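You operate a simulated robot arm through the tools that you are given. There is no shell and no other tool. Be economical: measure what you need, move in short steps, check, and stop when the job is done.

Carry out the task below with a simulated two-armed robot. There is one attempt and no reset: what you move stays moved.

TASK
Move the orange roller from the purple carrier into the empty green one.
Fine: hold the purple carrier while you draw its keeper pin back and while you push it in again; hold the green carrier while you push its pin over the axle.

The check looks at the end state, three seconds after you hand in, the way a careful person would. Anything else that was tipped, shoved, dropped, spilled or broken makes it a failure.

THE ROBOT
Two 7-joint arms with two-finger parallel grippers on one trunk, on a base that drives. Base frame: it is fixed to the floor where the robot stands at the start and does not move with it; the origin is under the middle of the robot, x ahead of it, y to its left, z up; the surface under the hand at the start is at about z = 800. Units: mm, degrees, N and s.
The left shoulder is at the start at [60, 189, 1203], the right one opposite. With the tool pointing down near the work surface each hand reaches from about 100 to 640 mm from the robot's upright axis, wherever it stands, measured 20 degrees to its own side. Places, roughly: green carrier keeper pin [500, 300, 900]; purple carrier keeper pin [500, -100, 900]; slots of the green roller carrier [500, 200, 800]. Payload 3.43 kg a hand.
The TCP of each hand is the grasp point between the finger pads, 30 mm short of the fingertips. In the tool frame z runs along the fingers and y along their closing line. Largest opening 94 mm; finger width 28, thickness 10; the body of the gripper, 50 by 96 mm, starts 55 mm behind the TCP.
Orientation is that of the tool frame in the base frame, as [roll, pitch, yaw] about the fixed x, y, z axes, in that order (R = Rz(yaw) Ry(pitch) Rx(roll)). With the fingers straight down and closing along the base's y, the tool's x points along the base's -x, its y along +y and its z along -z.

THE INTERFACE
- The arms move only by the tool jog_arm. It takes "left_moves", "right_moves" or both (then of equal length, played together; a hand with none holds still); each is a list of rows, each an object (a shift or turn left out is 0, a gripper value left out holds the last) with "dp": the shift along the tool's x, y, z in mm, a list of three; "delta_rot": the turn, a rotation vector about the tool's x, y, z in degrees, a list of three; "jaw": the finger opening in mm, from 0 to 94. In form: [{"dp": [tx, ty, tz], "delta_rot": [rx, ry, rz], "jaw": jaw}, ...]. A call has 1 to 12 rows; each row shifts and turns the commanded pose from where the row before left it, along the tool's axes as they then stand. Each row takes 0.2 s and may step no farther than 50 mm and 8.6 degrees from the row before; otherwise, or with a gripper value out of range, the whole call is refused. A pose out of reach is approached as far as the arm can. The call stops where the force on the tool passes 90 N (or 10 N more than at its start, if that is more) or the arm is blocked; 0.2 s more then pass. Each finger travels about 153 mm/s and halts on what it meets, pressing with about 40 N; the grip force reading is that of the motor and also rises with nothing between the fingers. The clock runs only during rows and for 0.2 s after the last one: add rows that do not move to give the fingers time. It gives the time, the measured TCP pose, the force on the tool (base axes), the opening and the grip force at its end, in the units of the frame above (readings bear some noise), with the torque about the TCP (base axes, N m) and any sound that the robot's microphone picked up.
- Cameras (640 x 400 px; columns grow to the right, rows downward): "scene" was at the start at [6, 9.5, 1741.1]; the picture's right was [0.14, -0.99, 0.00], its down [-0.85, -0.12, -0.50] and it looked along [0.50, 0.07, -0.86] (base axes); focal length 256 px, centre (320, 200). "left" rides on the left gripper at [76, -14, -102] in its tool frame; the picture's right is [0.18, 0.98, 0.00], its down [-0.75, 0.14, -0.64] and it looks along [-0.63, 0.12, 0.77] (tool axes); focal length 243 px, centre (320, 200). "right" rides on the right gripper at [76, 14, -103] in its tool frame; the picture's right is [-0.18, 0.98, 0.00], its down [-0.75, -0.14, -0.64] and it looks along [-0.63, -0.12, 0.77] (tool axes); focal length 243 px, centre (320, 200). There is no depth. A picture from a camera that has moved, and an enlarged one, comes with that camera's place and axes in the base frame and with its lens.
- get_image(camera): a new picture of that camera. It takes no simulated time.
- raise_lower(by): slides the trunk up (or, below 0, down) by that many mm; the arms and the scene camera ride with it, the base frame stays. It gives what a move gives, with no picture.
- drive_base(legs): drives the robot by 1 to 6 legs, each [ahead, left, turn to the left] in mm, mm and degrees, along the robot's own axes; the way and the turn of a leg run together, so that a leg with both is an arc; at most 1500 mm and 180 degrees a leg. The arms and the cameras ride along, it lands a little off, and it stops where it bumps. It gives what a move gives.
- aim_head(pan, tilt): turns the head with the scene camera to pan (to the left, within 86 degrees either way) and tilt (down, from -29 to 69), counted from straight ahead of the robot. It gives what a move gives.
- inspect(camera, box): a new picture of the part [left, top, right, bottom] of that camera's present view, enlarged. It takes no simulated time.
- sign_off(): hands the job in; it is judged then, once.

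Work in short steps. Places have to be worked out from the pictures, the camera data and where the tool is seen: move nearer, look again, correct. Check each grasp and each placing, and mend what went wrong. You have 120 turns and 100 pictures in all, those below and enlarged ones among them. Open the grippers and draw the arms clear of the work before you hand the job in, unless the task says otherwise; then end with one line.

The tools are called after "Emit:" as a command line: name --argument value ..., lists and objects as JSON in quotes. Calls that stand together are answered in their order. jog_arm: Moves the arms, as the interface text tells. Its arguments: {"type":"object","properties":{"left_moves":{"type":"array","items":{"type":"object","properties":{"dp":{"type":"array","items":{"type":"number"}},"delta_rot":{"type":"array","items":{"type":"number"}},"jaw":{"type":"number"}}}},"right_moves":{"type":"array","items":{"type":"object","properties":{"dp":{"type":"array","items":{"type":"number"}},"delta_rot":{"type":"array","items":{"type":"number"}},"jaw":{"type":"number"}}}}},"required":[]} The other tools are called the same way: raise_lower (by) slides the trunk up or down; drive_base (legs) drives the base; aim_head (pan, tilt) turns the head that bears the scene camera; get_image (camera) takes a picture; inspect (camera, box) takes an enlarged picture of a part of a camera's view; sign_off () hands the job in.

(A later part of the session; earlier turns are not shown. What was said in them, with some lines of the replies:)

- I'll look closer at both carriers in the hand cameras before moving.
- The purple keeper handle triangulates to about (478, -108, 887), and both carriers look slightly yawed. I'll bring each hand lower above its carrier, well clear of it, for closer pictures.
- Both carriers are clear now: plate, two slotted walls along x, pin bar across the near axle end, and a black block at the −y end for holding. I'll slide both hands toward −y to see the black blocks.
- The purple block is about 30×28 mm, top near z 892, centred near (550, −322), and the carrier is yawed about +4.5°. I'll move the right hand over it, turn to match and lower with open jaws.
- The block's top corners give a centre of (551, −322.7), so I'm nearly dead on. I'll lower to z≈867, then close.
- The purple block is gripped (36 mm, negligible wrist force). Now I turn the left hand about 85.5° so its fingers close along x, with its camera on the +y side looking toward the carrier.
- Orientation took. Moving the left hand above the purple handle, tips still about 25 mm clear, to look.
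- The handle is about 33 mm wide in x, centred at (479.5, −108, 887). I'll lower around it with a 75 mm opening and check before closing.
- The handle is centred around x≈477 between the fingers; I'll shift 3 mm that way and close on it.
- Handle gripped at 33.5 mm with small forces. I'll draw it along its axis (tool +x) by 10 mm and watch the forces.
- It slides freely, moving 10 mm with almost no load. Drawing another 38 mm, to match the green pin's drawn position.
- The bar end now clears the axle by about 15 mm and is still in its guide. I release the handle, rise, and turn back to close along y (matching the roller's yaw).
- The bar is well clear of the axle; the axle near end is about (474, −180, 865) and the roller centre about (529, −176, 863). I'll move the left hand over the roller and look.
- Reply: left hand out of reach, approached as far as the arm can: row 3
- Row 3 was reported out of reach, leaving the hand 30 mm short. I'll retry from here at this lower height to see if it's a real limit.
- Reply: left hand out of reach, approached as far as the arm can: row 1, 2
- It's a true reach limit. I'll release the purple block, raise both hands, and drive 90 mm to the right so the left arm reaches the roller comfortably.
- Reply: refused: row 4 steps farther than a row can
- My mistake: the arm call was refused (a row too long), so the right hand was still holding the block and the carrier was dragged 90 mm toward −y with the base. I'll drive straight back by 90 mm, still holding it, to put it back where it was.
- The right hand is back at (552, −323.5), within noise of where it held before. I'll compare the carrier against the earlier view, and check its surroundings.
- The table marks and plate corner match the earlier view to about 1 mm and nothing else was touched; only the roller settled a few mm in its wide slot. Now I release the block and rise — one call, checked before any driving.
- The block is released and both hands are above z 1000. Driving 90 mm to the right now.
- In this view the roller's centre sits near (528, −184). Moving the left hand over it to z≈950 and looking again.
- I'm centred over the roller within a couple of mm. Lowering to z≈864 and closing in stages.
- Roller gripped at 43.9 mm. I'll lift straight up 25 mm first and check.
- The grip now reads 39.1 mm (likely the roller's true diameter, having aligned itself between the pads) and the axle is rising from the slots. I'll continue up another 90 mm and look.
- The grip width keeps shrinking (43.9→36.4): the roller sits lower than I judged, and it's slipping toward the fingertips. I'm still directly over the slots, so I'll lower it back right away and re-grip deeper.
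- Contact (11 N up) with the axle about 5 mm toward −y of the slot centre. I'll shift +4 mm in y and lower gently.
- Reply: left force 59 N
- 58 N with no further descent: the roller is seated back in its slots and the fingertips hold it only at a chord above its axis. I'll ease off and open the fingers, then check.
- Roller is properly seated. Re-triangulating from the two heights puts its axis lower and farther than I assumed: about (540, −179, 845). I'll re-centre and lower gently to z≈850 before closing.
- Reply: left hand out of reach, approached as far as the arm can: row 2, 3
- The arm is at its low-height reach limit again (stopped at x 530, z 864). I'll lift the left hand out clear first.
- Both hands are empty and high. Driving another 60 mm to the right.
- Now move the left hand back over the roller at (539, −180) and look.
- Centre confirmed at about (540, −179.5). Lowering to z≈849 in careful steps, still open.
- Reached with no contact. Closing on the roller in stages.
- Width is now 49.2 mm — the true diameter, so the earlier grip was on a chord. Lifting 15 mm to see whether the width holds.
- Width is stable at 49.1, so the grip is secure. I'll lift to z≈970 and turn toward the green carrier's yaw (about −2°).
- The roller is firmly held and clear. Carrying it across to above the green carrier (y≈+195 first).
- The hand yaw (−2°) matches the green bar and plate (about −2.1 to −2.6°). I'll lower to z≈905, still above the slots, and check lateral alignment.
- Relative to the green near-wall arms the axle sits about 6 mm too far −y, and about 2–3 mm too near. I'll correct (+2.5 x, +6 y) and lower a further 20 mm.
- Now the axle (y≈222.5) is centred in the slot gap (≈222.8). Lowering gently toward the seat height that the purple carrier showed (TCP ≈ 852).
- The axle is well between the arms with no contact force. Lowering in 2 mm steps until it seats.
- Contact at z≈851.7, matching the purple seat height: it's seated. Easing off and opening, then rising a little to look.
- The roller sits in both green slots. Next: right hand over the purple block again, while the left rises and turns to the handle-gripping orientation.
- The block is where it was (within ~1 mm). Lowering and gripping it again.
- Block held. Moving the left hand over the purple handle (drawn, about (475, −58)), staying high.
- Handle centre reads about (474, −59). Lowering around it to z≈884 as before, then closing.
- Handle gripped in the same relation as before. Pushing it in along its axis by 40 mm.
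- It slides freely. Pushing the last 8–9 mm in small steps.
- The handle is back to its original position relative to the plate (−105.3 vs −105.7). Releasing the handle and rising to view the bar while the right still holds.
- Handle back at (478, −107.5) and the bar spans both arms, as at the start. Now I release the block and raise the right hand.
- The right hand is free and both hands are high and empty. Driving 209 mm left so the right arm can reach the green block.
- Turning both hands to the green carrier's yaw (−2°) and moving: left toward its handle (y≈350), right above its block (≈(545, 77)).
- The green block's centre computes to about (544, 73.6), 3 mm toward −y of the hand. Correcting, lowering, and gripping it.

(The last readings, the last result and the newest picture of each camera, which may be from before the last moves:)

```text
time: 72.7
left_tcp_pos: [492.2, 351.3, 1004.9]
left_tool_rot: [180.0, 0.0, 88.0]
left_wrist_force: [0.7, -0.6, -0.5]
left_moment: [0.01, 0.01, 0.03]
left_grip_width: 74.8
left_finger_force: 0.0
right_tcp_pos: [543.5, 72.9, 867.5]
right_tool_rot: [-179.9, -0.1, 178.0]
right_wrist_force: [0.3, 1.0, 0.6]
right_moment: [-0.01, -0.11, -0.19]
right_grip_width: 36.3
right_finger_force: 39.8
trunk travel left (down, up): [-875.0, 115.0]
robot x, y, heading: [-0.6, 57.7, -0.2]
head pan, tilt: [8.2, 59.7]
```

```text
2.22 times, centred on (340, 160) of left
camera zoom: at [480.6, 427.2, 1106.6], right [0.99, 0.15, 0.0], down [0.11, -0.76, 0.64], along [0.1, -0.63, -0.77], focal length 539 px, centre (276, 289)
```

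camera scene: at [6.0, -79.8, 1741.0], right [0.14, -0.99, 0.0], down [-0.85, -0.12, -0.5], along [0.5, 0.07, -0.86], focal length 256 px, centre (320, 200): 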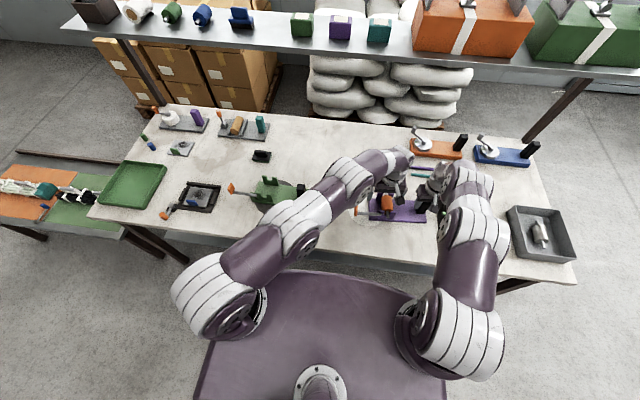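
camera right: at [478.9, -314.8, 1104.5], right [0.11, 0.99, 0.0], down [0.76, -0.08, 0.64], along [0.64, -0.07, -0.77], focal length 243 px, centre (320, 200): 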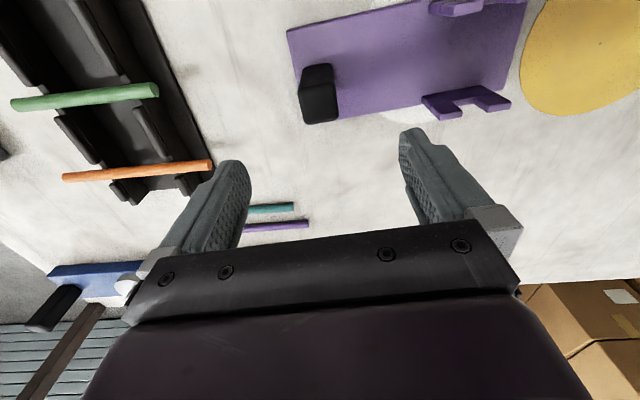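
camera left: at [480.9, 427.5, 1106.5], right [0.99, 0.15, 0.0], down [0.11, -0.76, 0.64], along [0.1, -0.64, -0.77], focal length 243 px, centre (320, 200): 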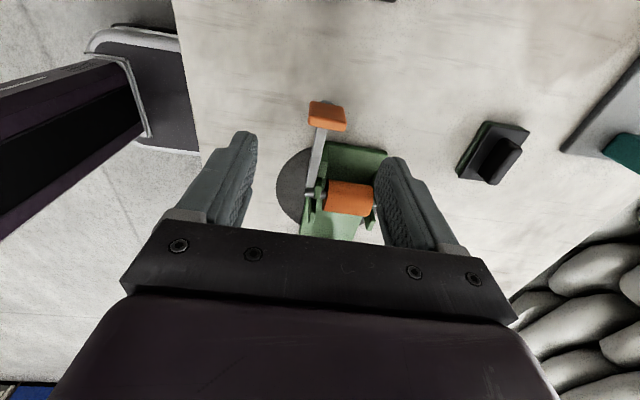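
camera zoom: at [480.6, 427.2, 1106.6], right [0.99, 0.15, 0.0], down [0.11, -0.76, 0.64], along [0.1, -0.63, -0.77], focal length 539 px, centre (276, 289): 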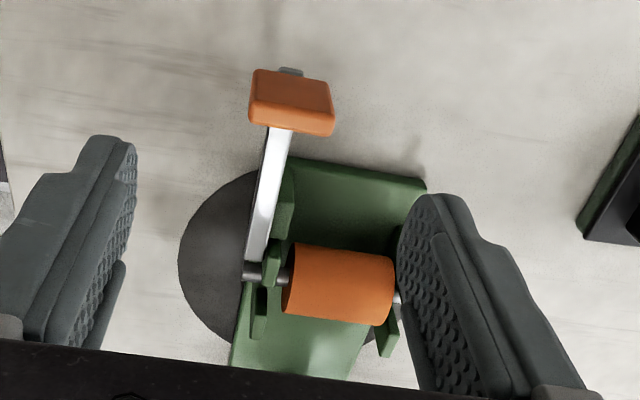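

Green block held (36.3 mm). The handle computes to about (500, 347). Lowering the left hand around it with open fingers, then checking.

Emit:
jog_arm --left_moves '[{"dp": [-1.5, 7, 30]}, {"dp": [0, 0, 35]}, {"dp": [0, 0, 35]}, {"dp": [0, 0, 20]}, {}, {}]'

Emit:
inspect --camera "left" --box '[200, 60, 440, 240]'

```text
time: 74.1
left_tcp_pos: [499.9, 349.4, 885.9]
left_tool_rot: [-180.0, 0.1, 88.0]
left_wrist_force: [0.0, 0.4, -0.8]
left_moment: [-0.01, 0.02, 0.02]
left_grip_width: 74.9
left_finger_force: 0.1
right_tcp_pos: [543.0, 72.3, 866.3]
right_tool_rot: [-179.9, 0.0, 178.0]
right_wrist_force: [-0.7, -0.4, -0.3]
right_moment: [0.0, -0.04, -0.12]
right_grip_width: 36.2
right_finger_force: 40.5
trunk travel left (down, up): [-875.0, 115.0]
robot x, y, heading: [4.3, 60.0, -0.1]
head pan, tilt: [8.2, 59.7]
```

```text
2.22 times, centred on (320, 150) of left
camera zoom: at [487.6, 425.9, 987.3], right [0.99, 0.15, 0.0], down [0.11, -0.76, 0.64], along [0.1, -0.63, -0.77], focal length 539 px, centre (320, 311)
```

zoom: 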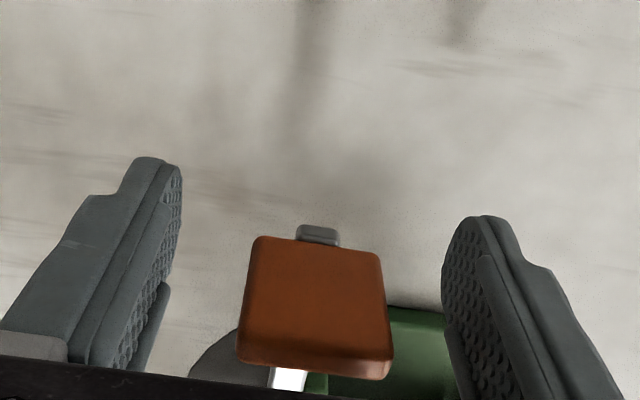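

The handle is centred between the fingers within ~1–2 mm. Closing on it.

Emit:
jog_arm --left_moves '[{"dp": [0, -1.3, 0], "jaw": 55}, {"jaw": 42}, {"jaw": 35}, {"jaw": 20}, {}, {}]'

Emit:
inspect --camera "left" --box '[200, 60, 440, 240]'

```text
time: 75.5
left_tcp_pos: [498.6, 348.6, 886.3]
left_tool_rot: [-179.9, 0.0, 88.1]
left_wrist_force: [1.8, -3.3, 0.2]
left_moment: [0.12, -0.02, 0.04]
left_grip_width: 33.3
left_finger_force: 39.8
right_tcp_pos: [543.8, 74.1, 866.3]
right_tool_rot: [180.0, 0.0, 178.0]
right_wrist_force: [-0.7, 3.0, -0.2]
right_moment: [-0.09, -0.05, 0.13]
right_grip_width: 36.2
right_finger_force: 39.5
trunk travel left (down, up): [-875.0, 115.0]
robot x, y, heading: [-2.5, 57.7, -0.2]
head pan, tilt: [8.2, 59.7]
```

```text
2.22 times, centred on (320, 150) of left
camera zoom: at [486.4, 425.9, 987.2], right [0.99, 0.15, 0.0], down [0.11, -0.76, 0.64], along [0.1, -0.63, -0.77], focal length 539 px, centre (320, 311)
```

zoom: 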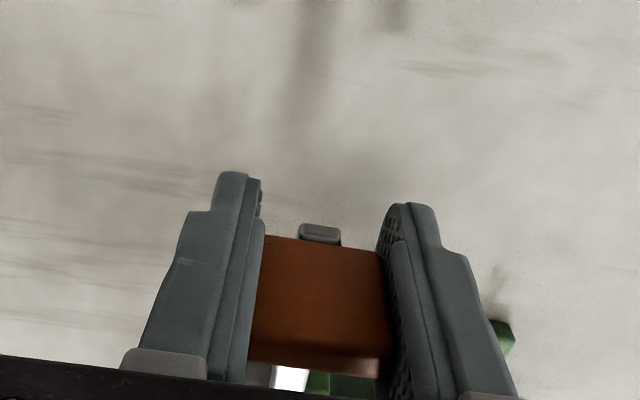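

Gripped at 33.3 mm. Pushing in 12 mm gently and watching the forces, since the bar must pass over the axle.

Emit:
jog_arm --left_moves '[{"dp": [-4, 0, 0]}, {"dp": [-4, 0, 0]}, {"dp": [-4, 0, 0]}, {}]'

```text
time: 76.5
left_tcp_pos: [496.0, 337.3, 885.5]
left_tool_rot: [-180.0, 0.0, 87.9]
left_wrist_force: [2.2, -0.3, 0.0]
left_moment: [0.36, -0.2, 0.26]
left_grip_width: 33.4
left_finger_force: 39.9
right_tcp_pos: [543.3, 74.5, 865.6]
right_tool_rot: [179.9, 0.1, 178.0]
right_wrist_force: [-3.0, -1.2, 2.2]
right_moment: [0.04, 0.13, 0.36]
right_grip_width: 36.2
right_finger_force: 39.9
trunk travel left (down, up): [-875.0, 115.0]
robot x, y, heading: [-1.0, 63.5, -0.3]
head pan, tilt: [8.2, 59.7]
```

Free motion. Another 18 mm in small steps.

Emit:
jog_arm --left_moves '[{"dp": [-4.5, 0, 0]}, {"dp": [-4.5, 0, 0]}, {"dp": [-4.5, 0, 0]}, {"dp": [-4.5, 0, 0]}, {}]'

Emit:
inspect --camera "scene" --box '[200, 140, 360, 240]'

```text
time: 77.7
left_tcp_pos: [496.5, 319.0, 885.0]
left_tool_rot: [-179.9, 0.1, 87.9]
left_wrist_force: [-0.8, -0.4, 0.1]
left_moment: [-0.44, -0.28, -0.15]
left_grip_width: 33.3
left_finger_force: 39.6
right_tcp_pos: [544.7, 74.7, 866.1]
right_tool_rot: [180.0, 0.0, 177.9]
right_wrist_force: [0.1, -0.4, -0.5]
right_moment: [0.05, 0.37, -0.09]
right_grip_width: 36.3
right_finger_force: 39.9
trunk travel left (down, up): [-875.0, 115.0]
robot x, y, heading: [-0.4, 58.6, -0.1]
head pan, tilt: [8.2, 59.7]
```

```text
4.00 times, centred on (280, 190) of scene
camera zoom: at [6.3, 69.4, 1741.1], right [0.14, -0.99, 0.0], down [-0.85, -0.12, -0.5], along [0.5, 0.07, -0.86], focal length 1026 px, centre (480, 240)
```

zoom: 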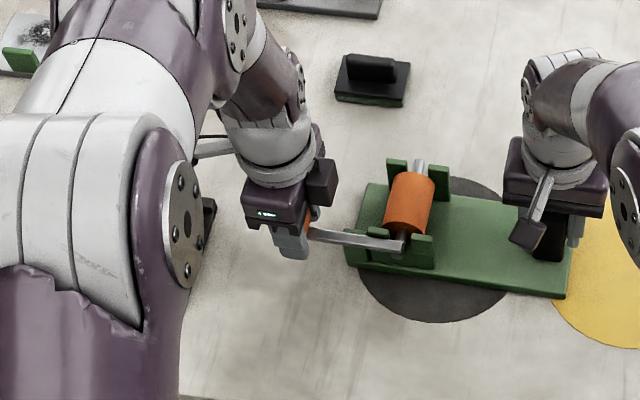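

The bar is now passing over the axle with no resistance. Pushing the remaining 18 mm.

Emit:
jog_arm --left_moves '[{"dp": [-4.5, 0, 0]}, {"dp": [-4.5, 0, 0]}, {"dp": [-4.5, 0, 0]}, {"dp": [-4.5, 0, 0]}, {}]'

Emit:
inspect --camera "left" --box '[220, 100, 420, 250]'

Emit:
inspect --camera "scene" --box '[240, 160, 336, 220]'

```text
time: 78.9
left_tcp_pos: [495.9, 300.5, 886.0]
left_tool_rot: [180.0, 0.0, 88.0]
left_wrist_force: [3.4, -1.3, -4.2]
left_moment: [0.95, 0.17, 0.21]
left_grip_width: 33.5
left_finger_force: 39.6
right_tcp_pos: [544.3, 73.9, 867.1]
right_tool_rot: [179.9, 0.0, 178.1]
right_wrist_force: [-3.4, 0.5, 2.5]
right_moment: [0.23, 0.1, 0.49]
right_grip_width: 36.2
right_finger_force: 40.2
trunk travel left (down, up): [-875.0, 115.0]
robot x, y, heading: [-0.9, 61.1, 0.1]
head pan, tilt: [8.2, 59.7]
```

```text
2.67 times, centred on (320, 175) of left
camera zoom: at [483.8, 377.1, 987.5], right [0.99, 0.15, 0.0], down [0.11, -0.76, 0.64], along [0.1, -0.63, -0.77], focal length 647 px, centre (320, 267)
```

zoom: 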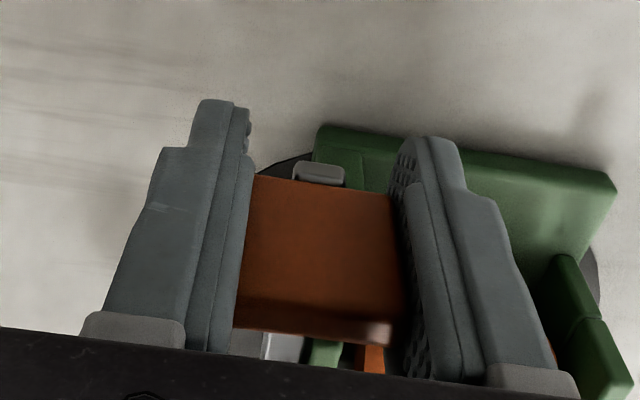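

```text
6.67 times, centred on (288, 190) of scene
camera zoom: at [6.8, 69.7, 1741.1], right [0.14, -0.99, 0.0], down [-0.85, -0.12, -0.5], along [0.5, 0.07, -0.86], focal length 1709 px, centre (533, 267)
```

zoom: 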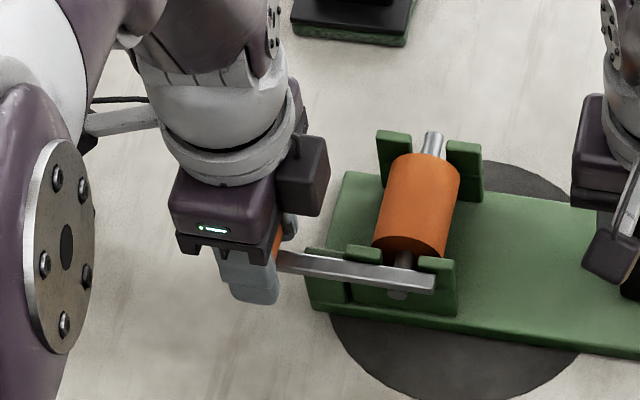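

The handle-to-plate relation now matches the purple's closed state within about 1 mm, and the bar covers the axle. One more millimetre, then release and rise.

Emit:
jog_arm --left_moves '[{"dp": [-1, 0, 0]}, {}, {"jaw": 55}, {"jaw": 75}, {"dp": [5, 0, -40]}, {"dp": [20, 0, -40]}, {"dp": [20, 0, -40]}, {}]'

Emit:
inspect --camera "left" --box '[220, 60, 420, 230]'

```text
time: 80.7
left_tcp_pos: [497.7, 344.6, 1004.6]
left_tool_rot: [179.9, 0.0, 88.0]
left_wrist_force: [0.3, -0.3, -0.5]
left_moment: [-0.01, 0.0, 0.04]
left_grip_width: 74.7
left_finger_force: 0.1
right_tcp_pos: [543.0, 73.3, 866.1]
right_tool_rot: [180.0, 0.0, 178.0]
right_wrist_force: [-1.2, 0.5, 0.3]
right_moment: [0.16, -0.17, 0.2]
right_grip_width: 36.0
right_finger_force: 40.1
trunk travel left (down, up): [-875.0, 115.0]
robot x, y, heading: [2.5, 61.2, -0.3]
head pan, tilt: [8.2, 59.7]
```

```text
2.35 times, centred on (320, 145) of left
camera zoom: at [486.4, 421.2, 1106.6], right [0.99, 0.15, 0.0], down [0.11, -0.76, 0.64], along [0.1, -0.63, -0.77], focal length 571 px, centre (320, 329)
```

zoom: 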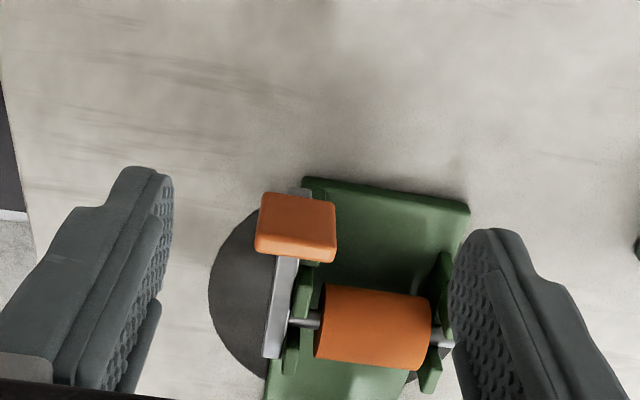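

The green pin is fully in, identical to the purple's closed picture. Releasing the green block and raising the right hand.

Emit:
jog_arm --right_moves '[{"jaw": 60}, {"jaw": 94}, {}, {"dp": [0, 0, -45]}, {"dp": [0, 0, -45]}, {"dp": [20, -30, -30]}, {"dp": [30, -35, 0]}, {"dp": [30, -35, 0]}, {"dp": [10, -45, 0]}, {"dp": [10, -45, 0]}, {}]' --left_moves '[{}, {}, {}, {}, {}, {"dp": [0, -30, -20]}, {"dp": [0, -30, -20]}, {"dp": [0, -30, -10]}, {"dp": [0, -10, 0]}, {}, {}]'

Emit:
get_image --camera "scene"

Emit:
get_image --camera "right"

```text
time: 83.1
left_tcp_pos: [399.9, 349.6, 1056.2]
left_tool_rot: [180.0, 0.0, 88.0]
left_wrist_force: [0.1, -1.0, 0.9]
left_moment: [-0.06, -0.01, 0.0]
left_grip_width: 75.2
left_finger_force: 0.1
right_tcp_pos: [436.1, -109.1, 988.2]
right_tool_rot: [-179.8, 0.0, 177.9]
right_wrist_force: [-0.6, 0.1, 0.3]
right_moment: [0.0, 0.0, 0.01]
right_grip_width: 94.0
right_finger_force: 0.0
trunk travel left (down, up): [-875.0, 115.0]
robot x, y, heading: [1.5, 57.3, 0.0]
head pan, tilt: [8.2, 59.7]
```

```text
33 pictures are left
camera scene: at [5.9, 70.7, 1741.1], right [0.14, -0.99, 0.0], down [-0.85, -0.12, -0.5], along [0.5, 0.07, -0.86], focal length 256 px, centre (320, 200)
```

scene: 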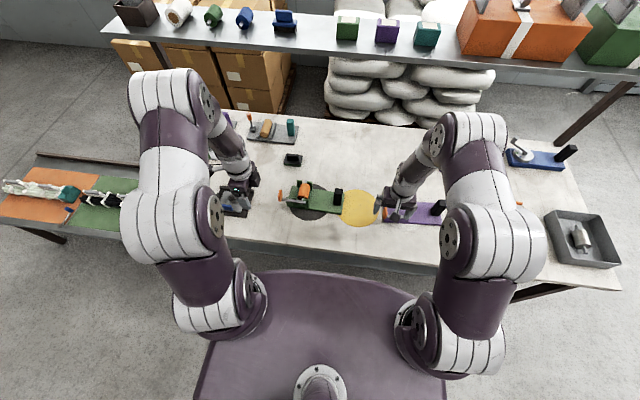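

```text
32 pictures are left
camera right: at [360.6, -93.5, 1089.9], right [0.22, 0.98, 0.0], down [0.75, -0.17, 0.64], along [0.63, -0.14, -0.77], focal length 243 px, centre (320, 200)
```

right: 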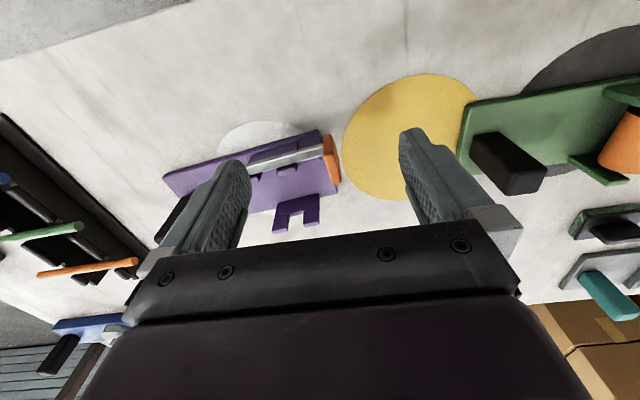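

All carriers are in place and the purple corner reads (480, −122), matching the start. I'll draw both hands farther back and up and take one last look.

Emit:
jog_arm --right_moves '[{"dp": [10, 0, -40]}, {"dp": [30, 0, -30]}, {"dp": [40, 0, -20]}, {"dp": [20, -20, 0]}, {}]' --left_moves '[{"dp": [0, -10, -20]}, {"dp": [0, -30, -10]}, {"dp": [0, -20, 0]}, {}, {}]'

Emit:
inspect --camera "scene" --box '[264, 160, 456, 280]'

```text
time: 84.3
left_tcp_pos: [337.2, 350.6, 1086.2]
left_tool_rot: [179.9, 0.0, 88.0]
left_wrist_force: [0.3, -0.2, 0.5]
left_moment: [-0.06, -0.04, 0.02]
left_grip_width: 75.0
left_finger_force: 0.0
right_tcp_pos: [336.8, -129.3, 1077.0]
right_tool_rot: [-179.9, 0.0, 178.0]
right_wrist_force: [-0.7, 0.4, 0.7]
right_moment: [0.04, 0.0, 0.01]
right_grip_width: 93.8
right_finger_force: 0.1
trunk travel left (down, up): [-875.0, 115.0]
robot x, y, heading: [-2.2, 60.0, 0.0]
head pan, tilt: [8.2, 59.7]
```

```text
3.33 times, centred on (360, 220) of scene
camera zoom: at [6.2, 69.9, 1741.1], right [0.14, -0.99, 0.0], down [-0.85, -0.12, -0.5], along [0.5, 0.07, -0.86], focal length 855 px, centre (187, 133)
```

zoom: 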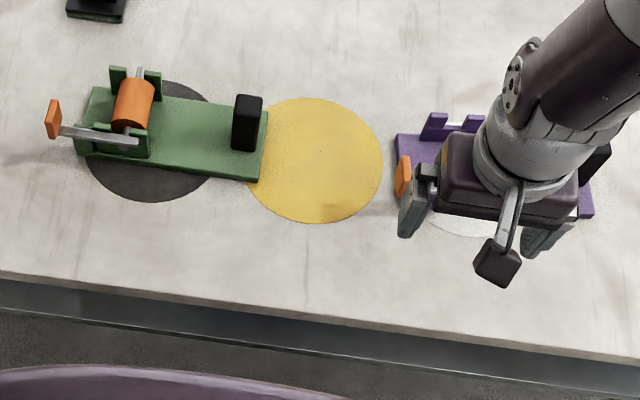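

The roller is in the green slots with the pin over its axle, the purple pin is back in, and both arms are open and clear. Handing in.

Emit:
sign_off

```text
The job is handed in.
```

The orange roller now sits in the green carrier with its pin pushed over the axle, and the empty purple carrier's pin is back in; partway through I accidentally dragged the purple carrier 90 mm while driving, but drove it straight back to within about 1 mm of where it started.
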